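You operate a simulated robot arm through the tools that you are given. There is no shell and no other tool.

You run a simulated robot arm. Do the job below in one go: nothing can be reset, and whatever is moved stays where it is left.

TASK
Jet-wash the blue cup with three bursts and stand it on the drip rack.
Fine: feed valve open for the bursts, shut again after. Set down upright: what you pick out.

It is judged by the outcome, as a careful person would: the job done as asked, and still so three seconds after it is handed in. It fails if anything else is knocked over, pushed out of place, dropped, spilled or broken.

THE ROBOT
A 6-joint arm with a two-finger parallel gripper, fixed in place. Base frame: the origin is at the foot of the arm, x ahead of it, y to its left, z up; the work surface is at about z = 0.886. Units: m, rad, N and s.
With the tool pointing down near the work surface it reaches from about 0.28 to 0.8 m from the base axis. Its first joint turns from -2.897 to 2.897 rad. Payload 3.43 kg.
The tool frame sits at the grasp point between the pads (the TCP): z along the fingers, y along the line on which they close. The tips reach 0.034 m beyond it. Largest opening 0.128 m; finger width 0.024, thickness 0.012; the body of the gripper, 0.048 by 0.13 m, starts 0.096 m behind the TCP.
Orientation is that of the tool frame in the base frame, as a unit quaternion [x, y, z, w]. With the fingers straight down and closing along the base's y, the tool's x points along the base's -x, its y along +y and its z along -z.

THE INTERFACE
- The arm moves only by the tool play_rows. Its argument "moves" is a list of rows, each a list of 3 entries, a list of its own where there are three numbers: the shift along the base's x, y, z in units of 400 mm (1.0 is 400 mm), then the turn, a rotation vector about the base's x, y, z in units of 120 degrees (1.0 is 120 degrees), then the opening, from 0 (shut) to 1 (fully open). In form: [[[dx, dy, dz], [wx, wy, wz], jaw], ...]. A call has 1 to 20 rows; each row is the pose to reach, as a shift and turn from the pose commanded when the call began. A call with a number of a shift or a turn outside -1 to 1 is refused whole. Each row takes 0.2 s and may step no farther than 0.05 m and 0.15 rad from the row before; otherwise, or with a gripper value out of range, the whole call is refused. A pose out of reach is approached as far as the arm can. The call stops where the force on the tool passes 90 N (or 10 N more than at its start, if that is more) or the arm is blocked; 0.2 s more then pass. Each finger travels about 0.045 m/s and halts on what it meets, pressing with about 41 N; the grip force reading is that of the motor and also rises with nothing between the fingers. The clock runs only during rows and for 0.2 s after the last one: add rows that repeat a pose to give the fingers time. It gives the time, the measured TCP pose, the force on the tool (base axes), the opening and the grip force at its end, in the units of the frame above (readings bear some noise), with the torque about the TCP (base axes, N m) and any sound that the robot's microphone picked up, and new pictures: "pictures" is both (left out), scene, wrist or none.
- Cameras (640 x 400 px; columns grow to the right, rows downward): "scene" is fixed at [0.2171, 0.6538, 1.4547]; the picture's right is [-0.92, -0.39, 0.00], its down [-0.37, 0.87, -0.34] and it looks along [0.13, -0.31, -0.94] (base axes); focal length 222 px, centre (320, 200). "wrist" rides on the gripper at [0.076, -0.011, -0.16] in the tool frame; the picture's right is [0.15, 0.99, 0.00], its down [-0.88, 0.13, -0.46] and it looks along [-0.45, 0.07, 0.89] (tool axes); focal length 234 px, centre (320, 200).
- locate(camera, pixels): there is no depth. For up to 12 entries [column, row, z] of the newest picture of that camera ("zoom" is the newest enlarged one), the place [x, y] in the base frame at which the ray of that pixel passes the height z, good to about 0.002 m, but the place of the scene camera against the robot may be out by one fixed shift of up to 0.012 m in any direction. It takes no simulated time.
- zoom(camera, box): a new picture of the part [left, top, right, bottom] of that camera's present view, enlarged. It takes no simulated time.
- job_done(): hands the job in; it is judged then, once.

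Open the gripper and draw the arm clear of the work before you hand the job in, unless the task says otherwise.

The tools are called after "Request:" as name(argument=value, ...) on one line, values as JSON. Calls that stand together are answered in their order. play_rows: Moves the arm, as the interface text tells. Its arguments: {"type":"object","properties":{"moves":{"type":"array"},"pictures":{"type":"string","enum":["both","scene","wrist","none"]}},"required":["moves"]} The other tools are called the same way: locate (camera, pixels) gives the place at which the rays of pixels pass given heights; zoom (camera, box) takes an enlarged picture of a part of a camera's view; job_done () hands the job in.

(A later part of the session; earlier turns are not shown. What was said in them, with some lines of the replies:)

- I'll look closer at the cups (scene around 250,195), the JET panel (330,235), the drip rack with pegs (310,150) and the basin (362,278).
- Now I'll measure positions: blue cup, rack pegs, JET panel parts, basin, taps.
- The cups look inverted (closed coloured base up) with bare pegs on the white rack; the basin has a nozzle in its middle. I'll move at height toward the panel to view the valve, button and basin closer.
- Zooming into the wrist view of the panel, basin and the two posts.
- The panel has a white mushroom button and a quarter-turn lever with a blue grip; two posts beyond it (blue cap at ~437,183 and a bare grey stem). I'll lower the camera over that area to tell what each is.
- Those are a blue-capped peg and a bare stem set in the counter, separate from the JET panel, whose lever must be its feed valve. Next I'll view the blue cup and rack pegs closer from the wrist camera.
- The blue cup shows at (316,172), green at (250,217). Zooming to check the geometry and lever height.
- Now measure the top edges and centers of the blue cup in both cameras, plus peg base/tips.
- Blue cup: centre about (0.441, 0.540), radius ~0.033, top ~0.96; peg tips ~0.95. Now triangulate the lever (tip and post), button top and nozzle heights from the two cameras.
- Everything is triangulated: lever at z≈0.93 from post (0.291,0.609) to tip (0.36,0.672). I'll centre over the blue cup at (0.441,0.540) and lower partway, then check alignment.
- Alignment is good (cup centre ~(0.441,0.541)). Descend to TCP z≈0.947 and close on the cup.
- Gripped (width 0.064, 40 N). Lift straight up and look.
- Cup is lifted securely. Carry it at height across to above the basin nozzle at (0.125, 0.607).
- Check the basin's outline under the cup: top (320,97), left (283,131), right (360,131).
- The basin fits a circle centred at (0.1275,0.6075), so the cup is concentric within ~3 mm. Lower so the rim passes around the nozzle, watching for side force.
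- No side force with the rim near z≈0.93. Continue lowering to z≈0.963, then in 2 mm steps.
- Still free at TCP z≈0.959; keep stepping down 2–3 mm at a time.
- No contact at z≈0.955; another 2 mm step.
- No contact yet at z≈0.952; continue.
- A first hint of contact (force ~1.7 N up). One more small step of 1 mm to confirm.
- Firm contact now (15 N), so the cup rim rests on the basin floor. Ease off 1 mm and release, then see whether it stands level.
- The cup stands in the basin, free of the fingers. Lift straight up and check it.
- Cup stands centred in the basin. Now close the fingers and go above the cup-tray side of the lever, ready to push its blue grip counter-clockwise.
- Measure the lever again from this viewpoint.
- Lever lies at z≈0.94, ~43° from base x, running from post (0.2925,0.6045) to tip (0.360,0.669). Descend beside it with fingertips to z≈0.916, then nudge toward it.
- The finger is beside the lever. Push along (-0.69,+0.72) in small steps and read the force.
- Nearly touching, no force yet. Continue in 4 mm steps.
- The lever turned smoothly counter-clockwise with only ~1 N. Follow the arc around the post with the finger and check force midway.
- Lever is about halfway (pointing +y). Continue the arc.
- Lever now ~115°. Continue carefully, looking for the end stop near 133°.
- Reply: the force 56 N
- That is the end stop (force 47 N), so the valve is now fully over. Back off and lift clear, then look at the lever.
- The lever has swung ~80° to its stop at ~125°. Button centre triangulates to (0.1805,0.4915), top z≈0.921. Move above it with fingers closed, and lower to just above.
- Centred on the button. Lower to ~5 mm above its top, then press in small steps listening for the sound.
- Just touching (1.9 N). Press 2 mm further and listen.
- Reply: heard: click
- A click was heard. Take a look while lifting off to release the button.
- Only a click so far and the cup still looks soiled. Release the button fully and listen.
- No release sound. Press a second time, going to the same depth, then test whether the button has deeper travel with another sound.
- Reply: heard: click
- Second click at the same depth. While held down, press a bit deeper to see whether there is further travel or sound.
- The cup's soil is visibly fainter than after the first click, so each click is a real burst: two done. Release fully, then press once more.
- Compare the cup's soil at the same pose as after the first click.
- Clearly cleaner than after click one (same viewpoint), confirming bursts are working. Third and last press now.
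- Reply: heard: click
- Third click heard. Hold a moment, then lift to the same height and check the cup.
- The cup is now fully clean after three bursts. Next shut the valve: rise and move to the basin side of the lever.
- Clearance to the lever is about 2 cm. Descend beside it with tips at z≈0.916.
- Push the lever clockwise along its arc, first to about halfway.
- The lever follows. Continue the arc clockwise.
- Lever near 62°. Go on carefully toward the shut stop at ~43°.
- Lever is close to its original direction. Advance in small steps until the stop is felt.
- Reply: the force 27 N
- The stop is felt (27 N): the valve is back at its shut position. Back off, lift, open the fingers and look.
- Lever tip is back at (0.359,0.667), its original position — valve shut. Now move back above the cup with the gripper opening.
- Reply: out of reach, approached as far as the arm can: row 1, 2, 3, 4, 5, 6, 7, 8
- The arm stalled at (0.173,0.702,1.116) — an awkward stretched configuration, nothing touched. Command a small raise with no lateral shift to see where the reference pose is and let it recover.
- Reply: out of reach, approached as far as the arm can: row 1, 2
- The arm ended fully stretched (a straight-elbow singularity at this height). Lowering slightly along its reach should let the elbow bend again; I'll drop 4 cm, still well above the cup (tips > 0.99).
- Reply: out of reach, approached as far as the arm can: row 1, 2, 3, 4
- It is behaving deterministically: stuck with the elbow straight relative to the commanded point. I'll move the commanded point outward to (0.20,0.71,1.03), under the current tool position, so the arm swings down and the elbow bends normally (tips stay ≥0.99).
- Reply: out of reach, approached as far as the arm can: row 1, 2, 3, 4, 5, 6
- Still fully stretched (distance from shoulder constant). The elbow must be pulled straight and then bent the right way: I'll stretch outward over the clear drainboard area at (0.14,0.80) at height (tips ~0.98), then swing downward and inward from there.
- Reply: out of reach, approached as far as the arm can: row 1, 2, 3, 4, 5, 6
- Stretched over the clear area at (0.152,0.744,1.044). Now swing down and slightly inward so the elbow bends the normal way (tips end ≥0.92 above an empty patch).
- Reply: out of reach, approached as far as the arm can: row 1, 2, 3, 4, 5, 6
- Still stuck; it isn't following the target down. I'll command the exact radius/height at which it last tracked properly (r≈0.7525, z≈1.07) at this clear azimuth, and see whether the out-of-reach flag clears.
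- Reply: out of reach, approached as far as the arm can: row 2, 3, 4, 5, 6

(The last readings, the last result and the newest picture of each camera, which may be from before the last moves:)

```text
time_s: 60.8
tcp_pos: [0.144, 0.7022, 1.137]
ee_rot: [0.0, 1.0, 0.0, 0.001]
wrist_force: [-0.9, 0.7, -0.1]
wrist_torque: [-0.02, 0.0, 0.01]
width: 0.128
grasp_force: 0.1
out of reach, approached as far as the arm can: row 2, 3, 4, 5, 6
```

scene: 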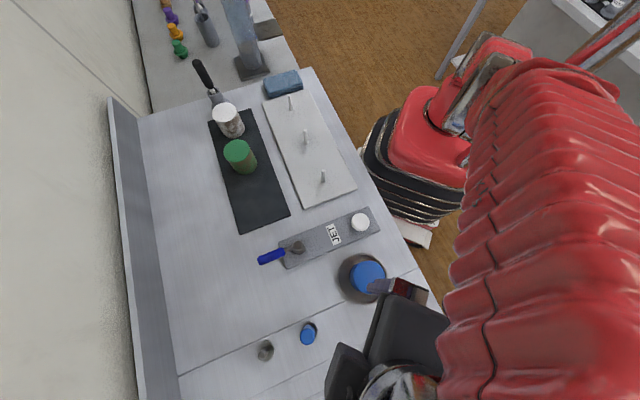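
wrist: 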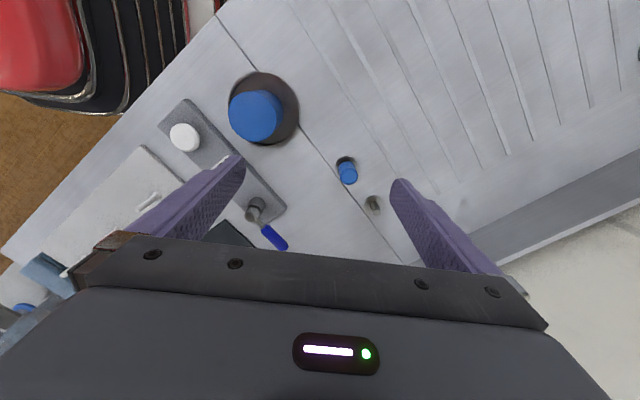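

Row 1 of that call (z≈0.987, r≈0.764) was accepted, so low targets are solvable. I'll go back down to z≈0.965 over the clear patch and hold for many rows to let the arm converge there.

Request:
play_rows(moves=[[[0.004, 0.015, -0.07], [0, 0, 0], 1], [[0.008, 0.0275, -0.14], [0, 0, 0], 1], [[0.008, 0.0275, -0.21], [0, 0, 0], 1], [[0.008, 0.02, -0.25], [0, 0, 0], 1], [[0.008, 0.01, -0.265], [0, 0, 0], 1], [[0.008, 0.01, -0.265], [0, 0, 0], 1], [[0.008, 0.01, -0.265], [0, 0, 0], 1], [[0.008, 0.01, -0.265], [0, 0, 0], 1], [[0.008, 0.01, -0.265], [0, 0, 0], 1], [[0.008, 0.01, -0.265], [0, 0, 0], 1], [[0.008, 0.01, -0.265], [0, 0, 0], 1], [[0.008, 0.01, -0.265], [0, 0, 0], 1]])

```text
time_s: 63.4
tcp_pos: [0.1516, 0.7117, 1.0803]
ee_rot: [0.0, 1.0, -0.029, -0.006]
wrist_force: [-0.4, -0.9, -0.9]
wrist_torque: [-0.01, 0.02, 0.01]
width: 0.1279
grasp_force: 0.0
out of reach, approached as far as the arm can: row 1, 2, 3, 4, 5, 6, 7, 8, 9, 10, 11, 12
```

scene: 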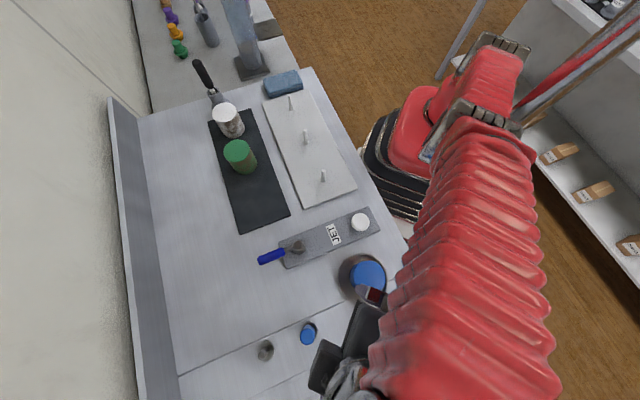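
wrist: 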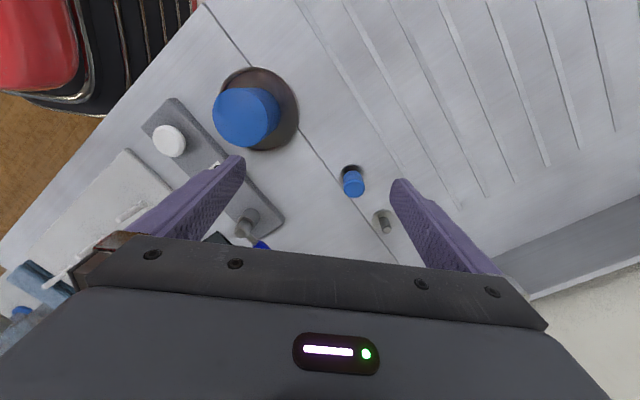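

The tool now even tilts slightly, so the solver is in a bad elbow branch. I'll retrace to the last pose it tracked correctly, (0.3055,0.688,1.071), keeping high above everything.

Request:
play_rows(moves=[[[0, 0, 0.1], [0, 0, 0], 1], [[-0.002, -0.005, 0.2], [0, 0, 0], 1], [[-0.004, -0.01, 0.265], [0, 0, 0], 1], [[0.06, -0.022, 0.265], [0, 0, 0], 1], [[0.117, -0.036, 0.265], [0, 0, 0], 1], [[0.18, -0.054, 0.265], [0, 0, 0], 1], [[0.2435, -0.0725, 0.265], [0, 0, 0], 1], [[0.3075, -0.095, 0.265], [0, 0, 0], 1], [[0.3698, -0.1183, 0.265], [0, 0, 0], 1], [[0.4288, -0.1433, 0.265], [0, 0, 0], 1], [[0.4288, -0.1433, 0.265], [0, 0, 0], 1], [[0.4288, -0.1433, 0.265], [0, 0, 0], 1], [[0.4288, -0.1433, 0.265], [0, 0, 0], 1]])

```text
time_s: 66.2
tcp_pos: [0.3069, 0.6224, 1.1628]
ee_rot: [0.0, 1.0, -0.028, -0.006]
wrist_force: [-0.6, 0.0, -0.1]
wrist_torque: [0.03, -0.02, 0.0]
width: 0.1278
grasp_force: 0.0
out of reach, approached as far as the arm can: row 1, 2, 3, 4, 5, 6, 7, 8, 9, 10, 11, 12, 13
```

scene: 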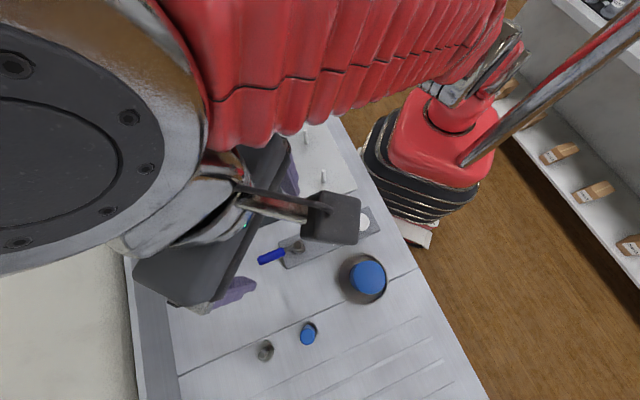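
wrist: 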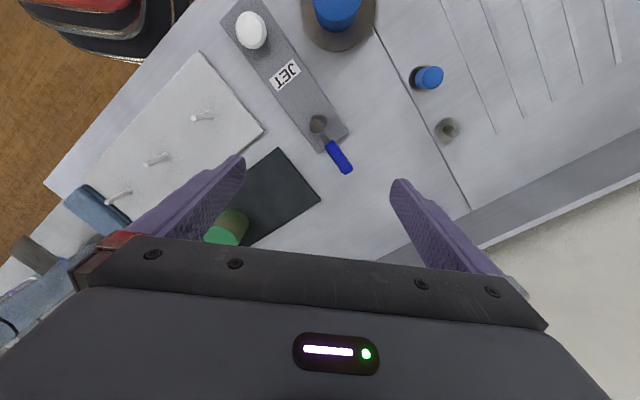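

The reference re-bases to the achieved pose after unreachable rows (that explains the carried-over tilt). So: correct the tilt, stretch slightly beyond reach, swing to the clear azimuth (~80°), and come down along the reach limit, ending a little inside it so the elbow bends the normal way.

Request:
play_rows(moves=[[[0.0278, 0.0565, -0.0045], [0.0133, -0.0028, 0], 1], [[0.051, 0.1033, -0.007], [0.0267, -0.0057, 0], 1], [[-0.0425, 0.1515, -0.0445], [0.0267, -0.0057, 0], 1], [[-0.1303, 0.1943, -0.082], [0.0267, -0.0057, 0], 1], [[-0.2205, 0.2323, -0.1195], [0.0267, -0.0057, 0], 1], [[-0.3295, 0.2673, -0.1445], [0.0267, -0.0057, 0], 1], [[-0.4408, 0.2955, -0.157], [0.0267, -0.0057, 0], 1], [[-0.4378, 0.3128, -0.232], [0.0267, -0.0057, 0], 1], [[-0.4343, 0.3328, -0.307], [0.0267, -0.0057, 0], 1], [[-0.4318, 0.3475, -0.382], [0.0267, -0.0057, 0], 1], [[-0.432, 0.3455, -0.4445], [0.0267, -0.0057, 0], 1], [[-0.4343, 0.3333, -0.4945], [0.0267, -0.0057, 0], 1], [[-0.439, 0.3065, -0.5195], [0.0267, -0.0057, 0], 1], [[-0.439, 0.3065, -0.5195], [0.0267, -0.0057, 0], 1], [[-0.439, 0.3065, -0.5195], [0.0267, -0.0057, 0], 1]])

```text
time_s: 69.4
tcp_pos: [0.1325, 0.7673, 0.9657]
ee_rot: [0.001, 1.0, -0.001, 0.0]
wrist_force: [-0.3, -0.6, 1.3]
wrist_torque: [0.05, 0.0, 0.01]
width: 0.1281
grasp_force: 0.1
out of reach, approached as far as the arm can: row 1, 2, 3, 4, 5, 6, 7, 8, 9, 10, 12, 13, 14, 15
```

scene: 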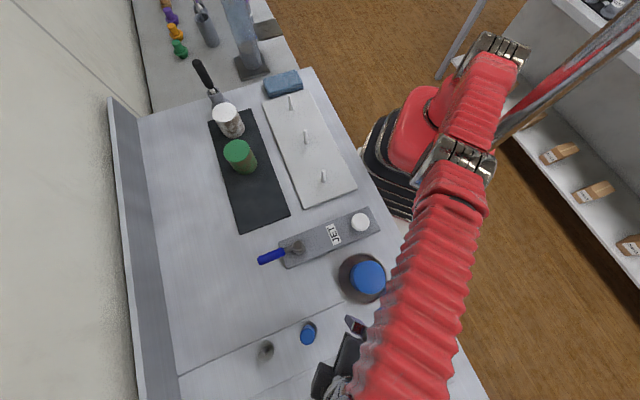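
wrist: 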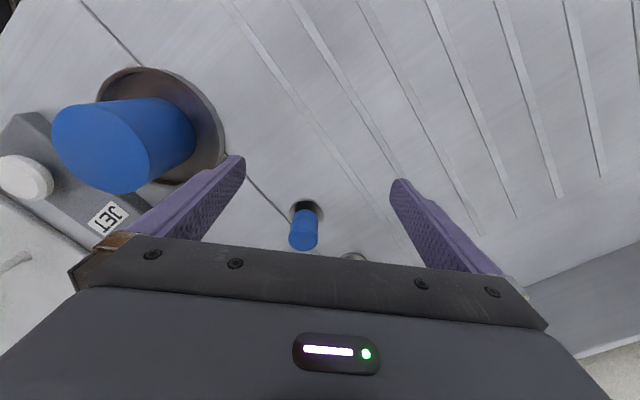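

It tracks only a thin shell near full reach — the elbow is bent the wrong way there. Pitching the tool (tip inward) while near straight should roll the elbow over to its normal side; I'll do that high above everything (tips ≥1.02) while drawing inward.

Request:
play_rows(moves=[[[-0.0016, -0.0091, 0.0983], [0, 0, 0], 1], [[-0.0059, -0.0337, 0.2108], [0, 0, 0], 1], [[-0.0059, -0.0337, 0.2108], [0, 0, 0], 1], [[-0.0271, -0.1539, 0.2165], [-0.0564, 0.01, 0], 1], [[-0.046, -0.2612, 0.2333], [-0.1129, 0.0199, 0], 1], [[-0.0638, -0.3619, 0.2558], [-0.1599, 0.0282, 0], 1], [[-0.0755, -0.4281, 0.2558], [-0.1599, 0.0282, 0], 1], [[-0.0755, -0.4281, 0.2558], [-0.1599, 0.0282, 0], 1], [[-0.0872, -0.4946, 0.2558], [-0.1599, 0.0282, 0], 1], [[-0.0872, -0.4946, 0.2558], [-0.1599, 0.0282, 0], 1]])

```text
time_s: 71.6
tcp_pos: [0.0986, 0.5717, 1.0697]
ee_rot: [-0.001, 0.985, -0.168, -0.029]
wrist_force: [-0.4, -0.3, 0.5]
wrist_torque: [0.0, 0.01, 0.0]
width: 0.1278
grasp_force: 0.1
out of reach, approached as far as the arm can: row 2, 3, 4
```

scene: 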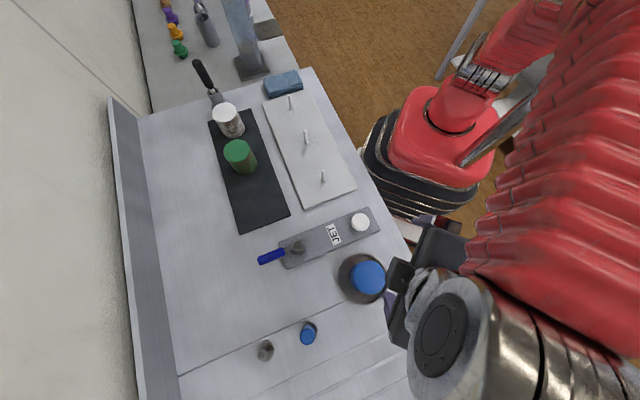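
wrist: 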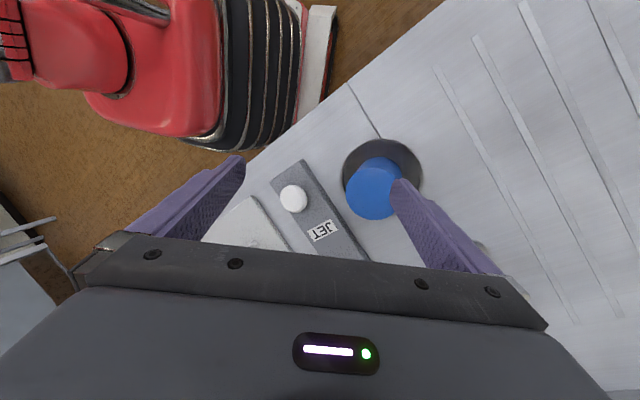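

The elbow is back on its normal side (rows 5–10 reached). Now un-tilt the tool to vertical and centre above the cup at height.

Request:
play_rows(moves=[[[0.024, 0.03, 0.02], [0.0533, -0.0094, 0], 1], [[0.048, 0.061, 0.02], [0.1066, -0.0188, 0], 1], [[0.0713, 0.0913, 0.02], [0.1599, -0.0282, 0], 1], [[0.0713, 0.0913, 0.02], [0.1599, -0.0282, 0], 1], [[0.0713, 0.0913, 0.02], [0.1599, -0.0282, 0], 1]])

```text
time_s: 72.8
tcp_pos: [0.1273, 0.6091, 1.0776]
ee_rot: [0.0, 1.0, 0.0, 0.001]
wrist_force: [-0.7, -1.3, 0.6]
wrist_torque: [0.04, -0.03, 0.0]
width: 0.1279
grasp_force: 0.1
```

scene: 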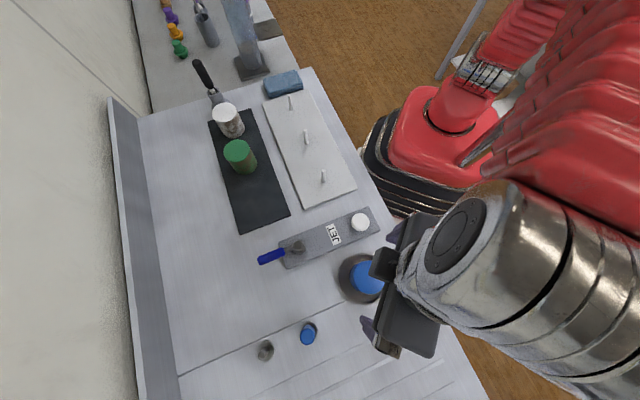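
wrist: 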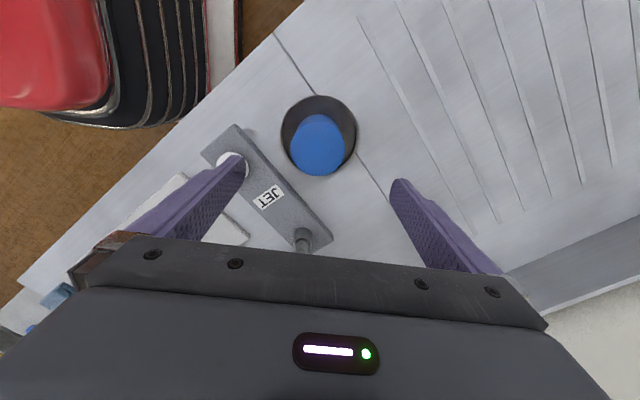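

Tool is vertical above the cup again. Measure the cup's top centre and the lever/panel state before re-grasping.

Request:
zoom(camera="wrist", box=[220, 80, 420, 230])

Request:
locate(camera="wrist", pixels=[[317.5, 145, 0.96], [290, 145, 0.96], [345, 145, 0.96], [318, 116, 0.96], [318, 175, 0.96]])

```text
2.67 times, centred on (320, 155) of wrist
```

zoom: 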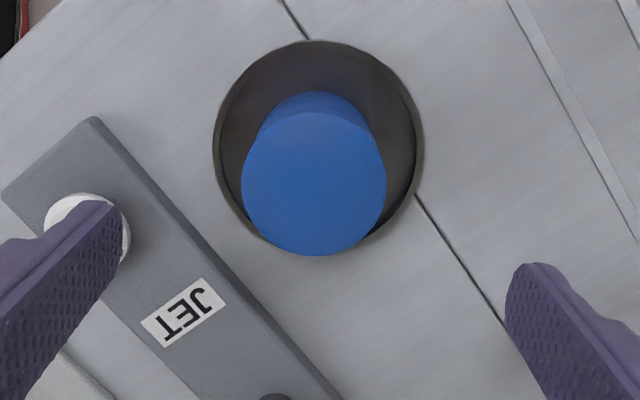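

```text
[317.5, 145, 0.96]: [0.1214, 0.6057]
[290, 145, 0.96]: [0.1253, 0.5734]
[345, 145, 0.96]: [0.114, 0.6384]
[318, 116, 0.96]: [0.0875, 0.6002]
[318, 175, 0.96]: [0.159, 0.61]
```

Cup centre (0.126,0.606) matches the tool. Descend around it and grip at the same height as before.

Request:
play_rows(moves=[[[0, -0.003, -0.1], [0, 0, 0], 1], [[0, -0.003, -0.2], [0, 0, 0], 1], [[0, -0.003, -0.28], [0, 0, 0], 1], [[0, -0.003, -0.319], [0, 0, 0], 1], [[0, -0.003, -0.319], [0, 0, 0], 1]], pictures="wrist")

```text
time_s: 74.0
tcp_pos: [0.1274, 0.6061, 0.9502]
ee_rot: [0.0, 1.0, -0.001, 0.001]
wrist_force: [-0.5, 0.0, 0.7]
wrist_torque: [0.0, -0.02, 0.0]
width: 0.1278
grasp_force: 0.1
```

wrist: 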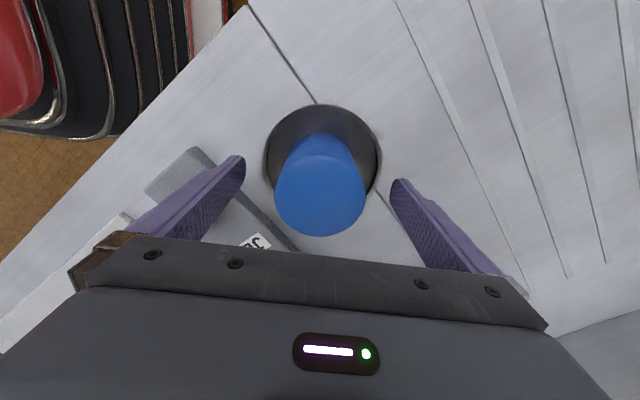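

Cup sits centred between the fingers. Close on it.

Request:
play_rows(moves=[[[0, 0, 0], [0, 0, 0], 0.7], [[0, 0, 0], [0, 0, 0], 0.4], [[0, 0, 0], [0, 0, 0], 0.3], [[0, 0, 0], [0, 0, 0], 0.3], [[0, 0, 0], [0, 0, 0], 0.3], [[0, 0, 0], [0, 0, 0], 0.3]], pictures="none")

```text
time_s: 75.4
tcp_pos: [0.1274, 0.607, 0.9494]
ee_rot: [-0.001, 1.0, -0.002, 0.001]
wrist_force: [0.1, -0.7, 1.9]
wrist_torque: [0.01, 0.03, 0.03]
width: 0.0645
grasp_force: 39.9
```

Gripped (0.0645 m). Lift straight up off the nozzle.

Request:
play_rows(moves=[[[0, 0, 0.03], [0, 0, 0], 0.3], [[0, 0, 0.1], [0, 0, 0], 0.3], [[0, 0, 0.2], [0, 0, 0], 0.3], [[0, 0, 0.3], [0, 0, 0], 0.3], [[0, 0, 0.34], [0, 0, 0], 0.3], [[0, 0, 0.34], [0, 0, 0], 0.3]])

Request:
locate(camera="scene", pixels=[[304, 208, 0.9], [355, 188, 0.9], [264, 102, 0.9], [306, 143, 0.9], [323, 181, 0.9]])

```text
time_s: 76.8
tcp_pos: [0.1258, 0.6064, 1.087]
ee_rot: [0.0, 1.0, -0.001, 0.001]
wrist_force: [0.5, -0.5, -0.3]
wrist_torque: [0.01, -0.01, 0.0]
width: 0.0648
grasp_force: 39.9
```

scene: 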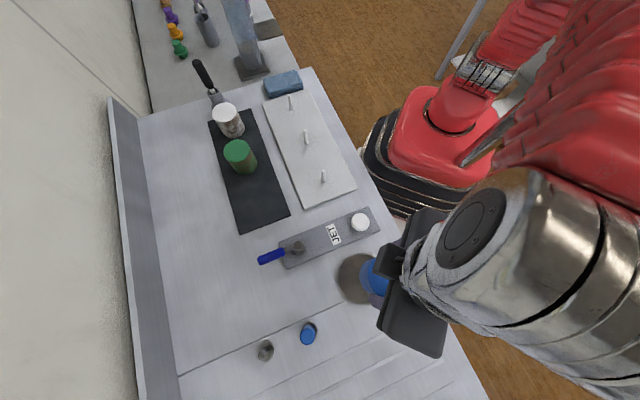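
wrist: 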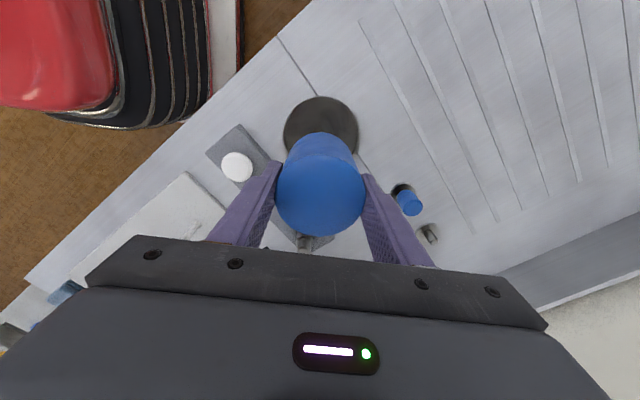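

```text
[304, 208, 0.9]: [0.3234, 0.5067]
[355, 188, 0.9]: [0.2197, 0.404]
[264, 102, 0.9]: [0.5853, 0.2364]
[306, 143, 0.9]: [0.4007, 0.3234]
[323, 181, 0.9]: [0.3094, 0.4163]
```

Cup is lifted, clean, and the basin is clear. Carry it toward the nearest rack peg at (0.310,0.4125), keeping high.

Request:
play_rows(moves=[[[0.04, -0.042, 0], [0, 0, 0], 0.3], [[0.11, -0.116, 0], [0, 0, 0], 0.3], [[0.18, -0.19, 0], [0, 0, 0], 0.3], [[0.25, -0.264, 0], [0, 0, 0], 0.3], [[0.32, -0.337, 0], [0, 0, 0], 0.3], [[0.38, -0.4, 0], [0, 0, 0], 0.3], [[0.43, -0.453, 0], [0, 0, 0], 0.3], [[0.46, -0.485, 0], [0, 0, 0], 0.3], [[0.46, -0.485, 0], [0, 0, 0], 0.3]])

```text
time_s: 78.8
tcp_pos: [0.3101, 0.4151, 1.087]
ee_rot: [0.0, 1.0, -0.001, 0.001]
wrist_force: [-0.2, 0.1, -0.2]
wrist_torque: [0.0, -0.03, 0.0]
width: 0.0646
grasp_force: 40.0
```

scene: 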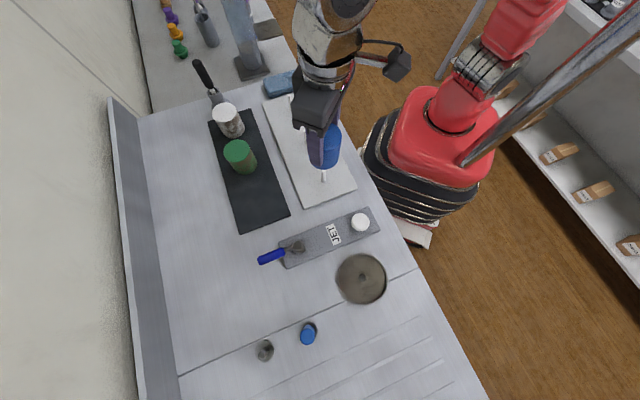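
wrist: 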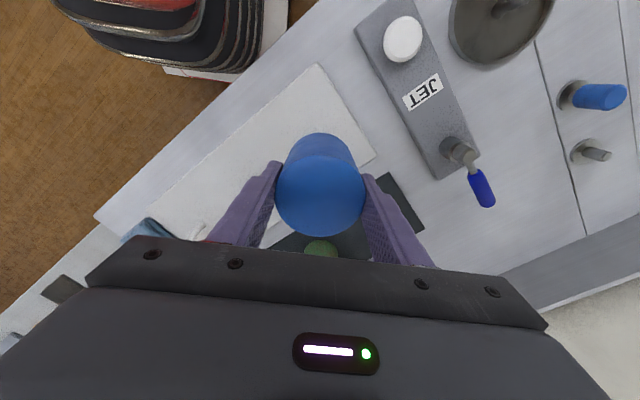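

The cup is above the peg at (0.310,0.413). Lower it over the peg, checking for side force.

Request:
play_rows(moves=[[[0, -0.005, -0.05], [0, 0, 0], 0.3], [[0, -0.005, -0.1], [0, 0, 0], 0.3], [[0, -0.005, -0.15], [0, 0, 0], 0.3], [[0, -0.005, -0.19], [0, 0, 0], 0.3], [[0, -0.005, -0.225], [0, 0, 0], 0.3], [[0, -0.005, -0.225], [0, 0, 0], 0.3]])

```text
time_s: 80.2
tcp_pos: [0.3101, 0.4105, 0.9962]
ee_rot: [-0.001, 1.0, 0.0, 0.001]
wrist_force: [-0.3, 0.2, 0.6]
wrist_torque: [-0.01, 0.0, -0.01]
width: 0.0646
grasp_force: 40.0
```

scene: 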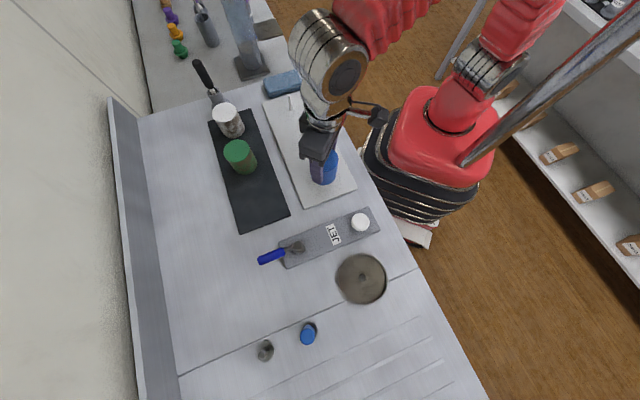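
wrist: 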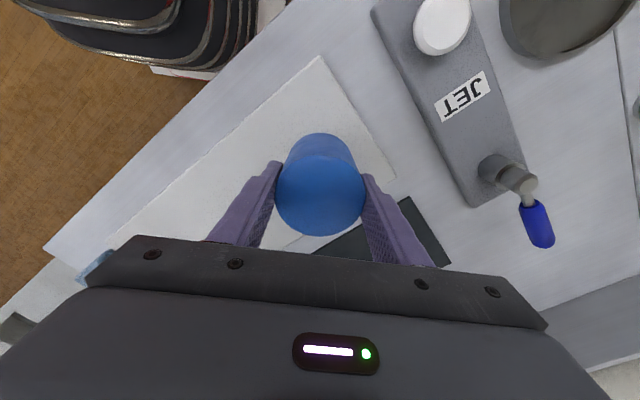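

Request:
zoom(camera="scene", box=[270, 130, 370, 220])

Request:
play_rows(moves=[[[0, 0, -0.025], [0, 0, 0], 0.3], [[0, 0, -0.05], [0, 0, 0], 0.3], [[0, 0, -0.05], [0, 0, 0], 0.3]], pictures="none")

```text
4.44 times, centred on (320, 175) of scene
```

zoom: 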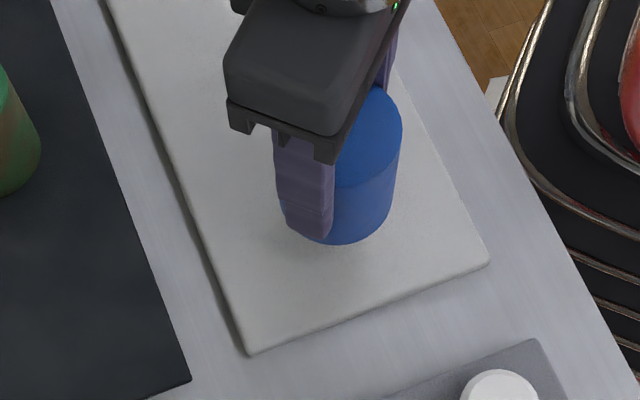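

```text
time_s: 81.0
tcp_pos: [0.3115, 0.4112, 0.9772]
ee_rot: [0.001, 1.0, -0.001, 0.001]
wrist_force: [0.1, -0.4, -0.5]
wrist_torque: [0.01, 0.01, -0.01]
width: 0.0644
grasp_force: 40.1
```

No contact with the peg at z≈0.977. Continue down in small steps to the rack surface.

Request:
play_rows(moves=[[[0, 0, -0.015], [0, 0, 0], 0.3], [[0, 0, -0.025], [0, 0, 0], 0.3], [[0, 0, -0.025], [0, 0, 0], 0.3]], pictures="none")

Request:
play_rows(moves=[[[0, 0, -0.005], [0, 0, 0], 0.3], [[0, 0, -0.005], [0, 0, 0], 0.3]], pictures="none")

```text
time_s: 81.8
tcp_pos: [0.3099, 0.4107, 0.967]
ee_rot: [0.0, 1.0, -0.002, 0.001]
wrist_force: [-0.5, -0.3, -0.9]
wrist_torque: [-0.01, 0.04, 0.0]
width: 0.0646
grasp_force: 40.3
```

```text
time_s: 82.4
tcp_pos: [0.3111, 0.4096, 0.964]
ee_rot: [0.001, 1.0, -0.001, 0.001]
wrist_force: [-0.4, 0.3, -0.1]
wrist_torque: [0.0, 0.0, 0.0]
width: 0.0645
grasp_force: 39.7
```

Still free at z≈0.964; step 2 mm more.

Request:
play_rows(moves=[[[0, 0, -0.005], [0, 0, 0], 0.3], [[0, 0, -0.005], [0, 0, 0], 0.3]], pictures="none")

Request:
play_rows(moves=[[[0, 0, -0.004], [0, 0, 0], 0.3], [[0, 0, -0.004], [0, 0, 0], 0.3]], pictures="none")

```text
time_s: 83.0
tcp_pos: [0.3105, 0.4109, 0.9632]
ee_rot: [-0.001, 1.0, -0.001, 0.002]
wrist_force: [-0.6, -0.2, -0.2]
wrist_torque: [0.01, 0.0, 0.02]
width: 0.0646
grasp_force: 40.5
```

```text
time_s: 83.6
tcp_pos: [0.3117, 0.4116, 0.9609]
ee_rot: [0.0, 1.0, -0.001, 0.001]
wrist_force: [0.4, 0.6, -1.1]
wrist_torque: [0.01, 0.0, 0.02]
width: 0.0644
grasp_force: 40.3
```

No contact yet at z≈0.961; another small step.

Request:
play_rows(moves=[[[0, 0, -0.004], [0, 0, 0], 0.3], [[0, 0, -0.004], [0, 0, 0], 0.3]], pictures="none")

Request:
play_rows(moves=[[[0, 0, -0.0025], [0, 0, 0], 0.3], [[0, 0, -0.0025], [0, 0, 0], 0.3]], pictures="none")

```text
time_s: 84.2
tcp_pos: [0.3118, 0.4111, 0.9583]
ee_rot: [-0.001, 1.0, -0.001, 0.001]
wrist_force: [0.1, 0.4, -0.6]
wrist_torque: [0.04, 0.0, 0.0]
width: 0.0643
grasp_force: 40.2
```

```text
time_s: 84.8
tcp_pos: [0.3106, 0.4106, 0.9586]
ee_rot: [-0.001, 1.0, -0.001, 0.0]
wrist_force: [-0.2, 0.9, 0.1]
wrist_torque: [0.01, 0.01, 0.04]
width: 0.0643
grasp_force: 39.6
```

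Force is starting to shift toward zero; step 1 mm more to find the rack surface.

Request:
play_rows(moves=[[[0, 0, -0.0025], [0, 0, 0], 0.3], [[0, 0, -0.0025], [0, 0, 0], 0.3]], pictures="none")

Request:
play_rows(moves=[[[0, 0, -0.0025], [0, 0, 0], 0.3], [[0, 0, -0.0025], [0, 0, 0], 0.3]], pictures="scene")

```text
time_s: 85.4
tcp_pos: [0.3101, 0.4113, 0.9575]
ee_rot: [0.0, 1.0, -0.001, 0.001]
wrist_force: [-0.8, -0.3, -0.9]
wrist_torque: [0.0, -0.04, 0.02]
width: 0.0644
grasp_force: 40.0
```

```text
time_s: 86.0
tcp_pos: [0.3104, 0.4108, 0.956]
ee_rot: [0.0, 1.0, -0.001, 0.001]
wrist_force: [-0.3, -0.7, -0.7]
wrist_torque: [0.01, 0.0, -0.05]
width: 0.0645
grasp_force: 39.7
```

scene: 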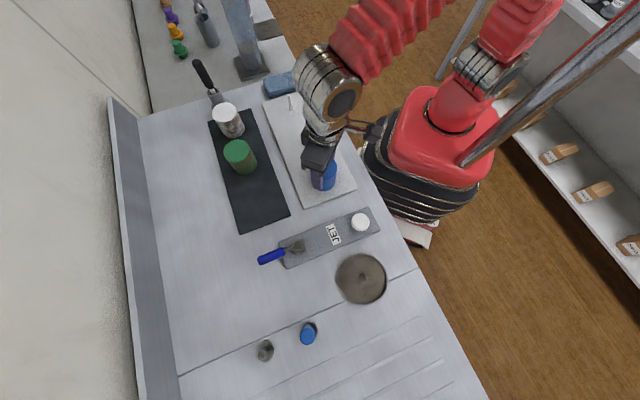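

Still no contact at z≈0.956; continue in 1 mm steps.

Request:
play_rows(moves=[[[0, 0, -0.0025], [0, 0, 0], 0.3], [[0, 0, -0.0025], [0, 0, 0], 0.3]], pictures="none")

Request:
play_rows(moves=[[[0, 0, -0.0025], [0, 0, 0], 0.3], [[0, 0, -0.0025], [0, 0, 0], 0.3]], pictures="none")

```text
time_s: 86.6
tcp_pos: [0.3105, 0.409, 0.956]
ee_rot: [0.001, 1.0, -0.001, 0.002]
wrist_force: [-2.6, -0.5, 12.6]
wrist_torque: [0.08, 0.22, 0.03]
width: 0.0645
grasp_force: 39.6
```

```text
time_s: 87.2
tcp_pos: [0.31, 0.4109, 0.9544]
ee_rot: [0.0, 1.0, 0.0, 0.002]
wrist_force: [-2.2, -1.6, 26.0]
wrist_torque: [-0.48, 0.06, -0.1]
width: 0.0643
grasp_force: 40.1
```

Solid contact with the rack (26 N). Ease back ~1.5 mm and open the fingers slowly.

Request:
play_rows(moves=[[[0, 0, 0.004], [0, 0, 0], 0.3], [[0, 0, 0.004], [0, 0, 0], 0.3], [[0, 0, 0.004], [0, 0, 0], 0.5], [[0, 0, 0.004], [0, 0, 0], 0.56], [[0, 0, 0.004], [0, 0, 0], 0.65], [[0, 0, 0.004], [0, 0, 0], 0.8], [[0, 0, 0.004], [0, 0, 0], 0.95], [[0, 0, 0.004], [0, 0, 0], 0.95]])

```text
time_s: 89.0
tcp_pos: [0.3114, 0.4116, 0.9554]
ee_rot: [0.0, 1.0, 0.0, 0.001]
wrist_force: [1.2, 0.4, 0.3]
wrist_torque: [-0.02, -0.02, -0.02]
width: 0.1217
grasp_force: 0.1
```

scene: 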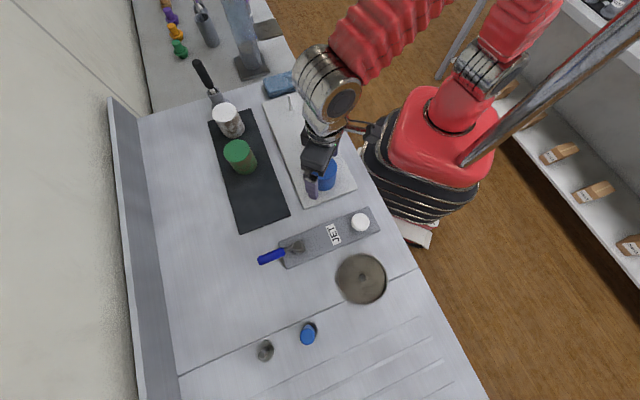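
wrist: 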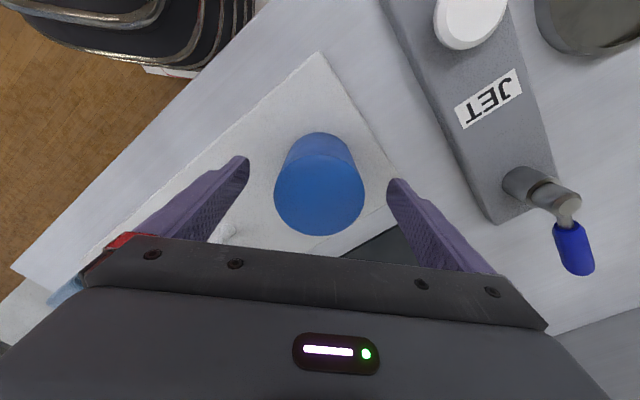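

Cup stands on the rack, fingers clear on both sides. Lift straight up and clear.

Request:
play_rows(moves=[[[0, 0, 0.04], [0, 0, 0], 0.95], [[0, 0, 0.12], [0, 0, 0], 0.95], [[0, 0, 0.22], [0, 0, 0], 0.95], [[0, 0, 0.32], [0, 0, 0], 1], [[0, 0, 0.42], [0, 0, 0], 1], [[0, 0, 0.5], [0, 0, 0], 1], [[0, 0, 0.5], [0, 0, 0], 1]])

```text
time_s: 90.6
tcp_pos: [0.3103, 0.4113, 1.1561]
ee_rot: [0.0, 1.0, 0.0, 0.002]
wrist_force: [-0.1, -0.5, -0.8]
wrist_torque: [0.06, 0.03, 0.0]
width: 0.1279
grasp_force: 0.1
```

scene: 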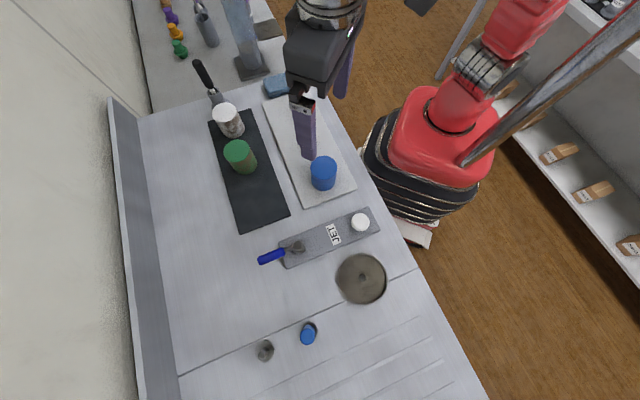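
wrist: 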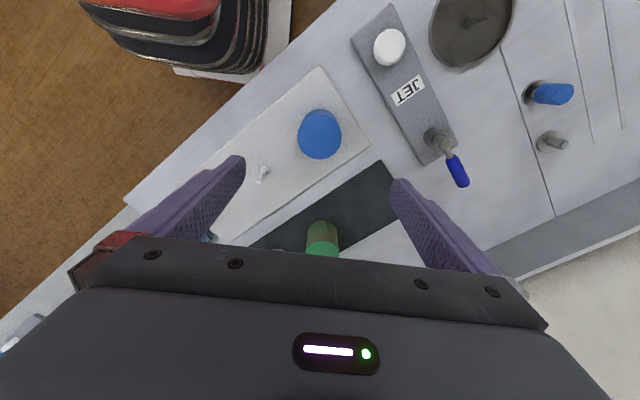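

Check the final state closely: cup on rack, lever shut, other items undisturbed.

Request:
zoom(camera="scene", box=[220, 120, 400, 300])

Request:
zoom(camera="wrist", box=[230, 60, 480, 220])

Request:
locate(camera="scene", pixels=[[323, 167, 0.968], [260.2, 261.6, 0.94]])

```text
2.22 times, centred on (310, 210) of scene
```

zoom: 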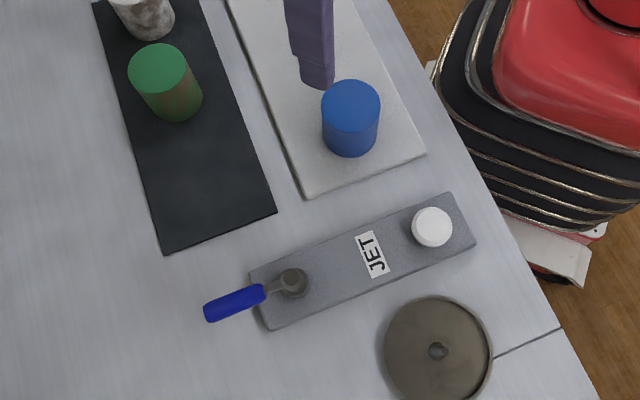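

```text
2.50 times, centred on (355, 140) of wrist
```

zoom: 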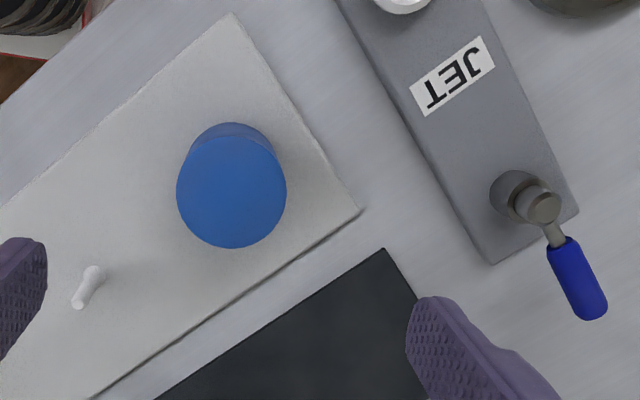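

```text
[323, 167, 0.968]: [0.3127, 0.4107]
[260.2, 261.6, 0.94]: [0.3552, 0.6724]
```

The clean blue cup stands upright over the peg on the rack. The valve lever is back at its shut position and the other cups and fixtures haven't moved. The gripper is open and well clear, so I'm handing the job in.

Request:
job_done()

```text
The job is handed in.
```

The blue cup got three jet bursts and now stands upright on the drip rack, over the peg nearest the JET panel. I've handed the job in.

- **Bursts:** I heard a click for each of the three button presses. The soil on the cup faded with each one, and no soil showed on the side I could see after the third.
- **Feed valve:** I swung the lever open to its stop before the first press. Afterwards I pushed it back until it met its other stop, which is where it started.
- **Cup orientation:** The cup began closed end up. I kept it that way over the jet nozzle and on the rack peg.
- **Arm problem:** After shutting the valve, the arm got stuck at nearly full stretch, and it took several moves to recover. These were all made clear of the objects; the lowest was over an empty patch of counter.
- **Other items:** In the last pictures the other cups, tray, rack and fixtures look where they were. The gripper is open and raised clear of the rack.
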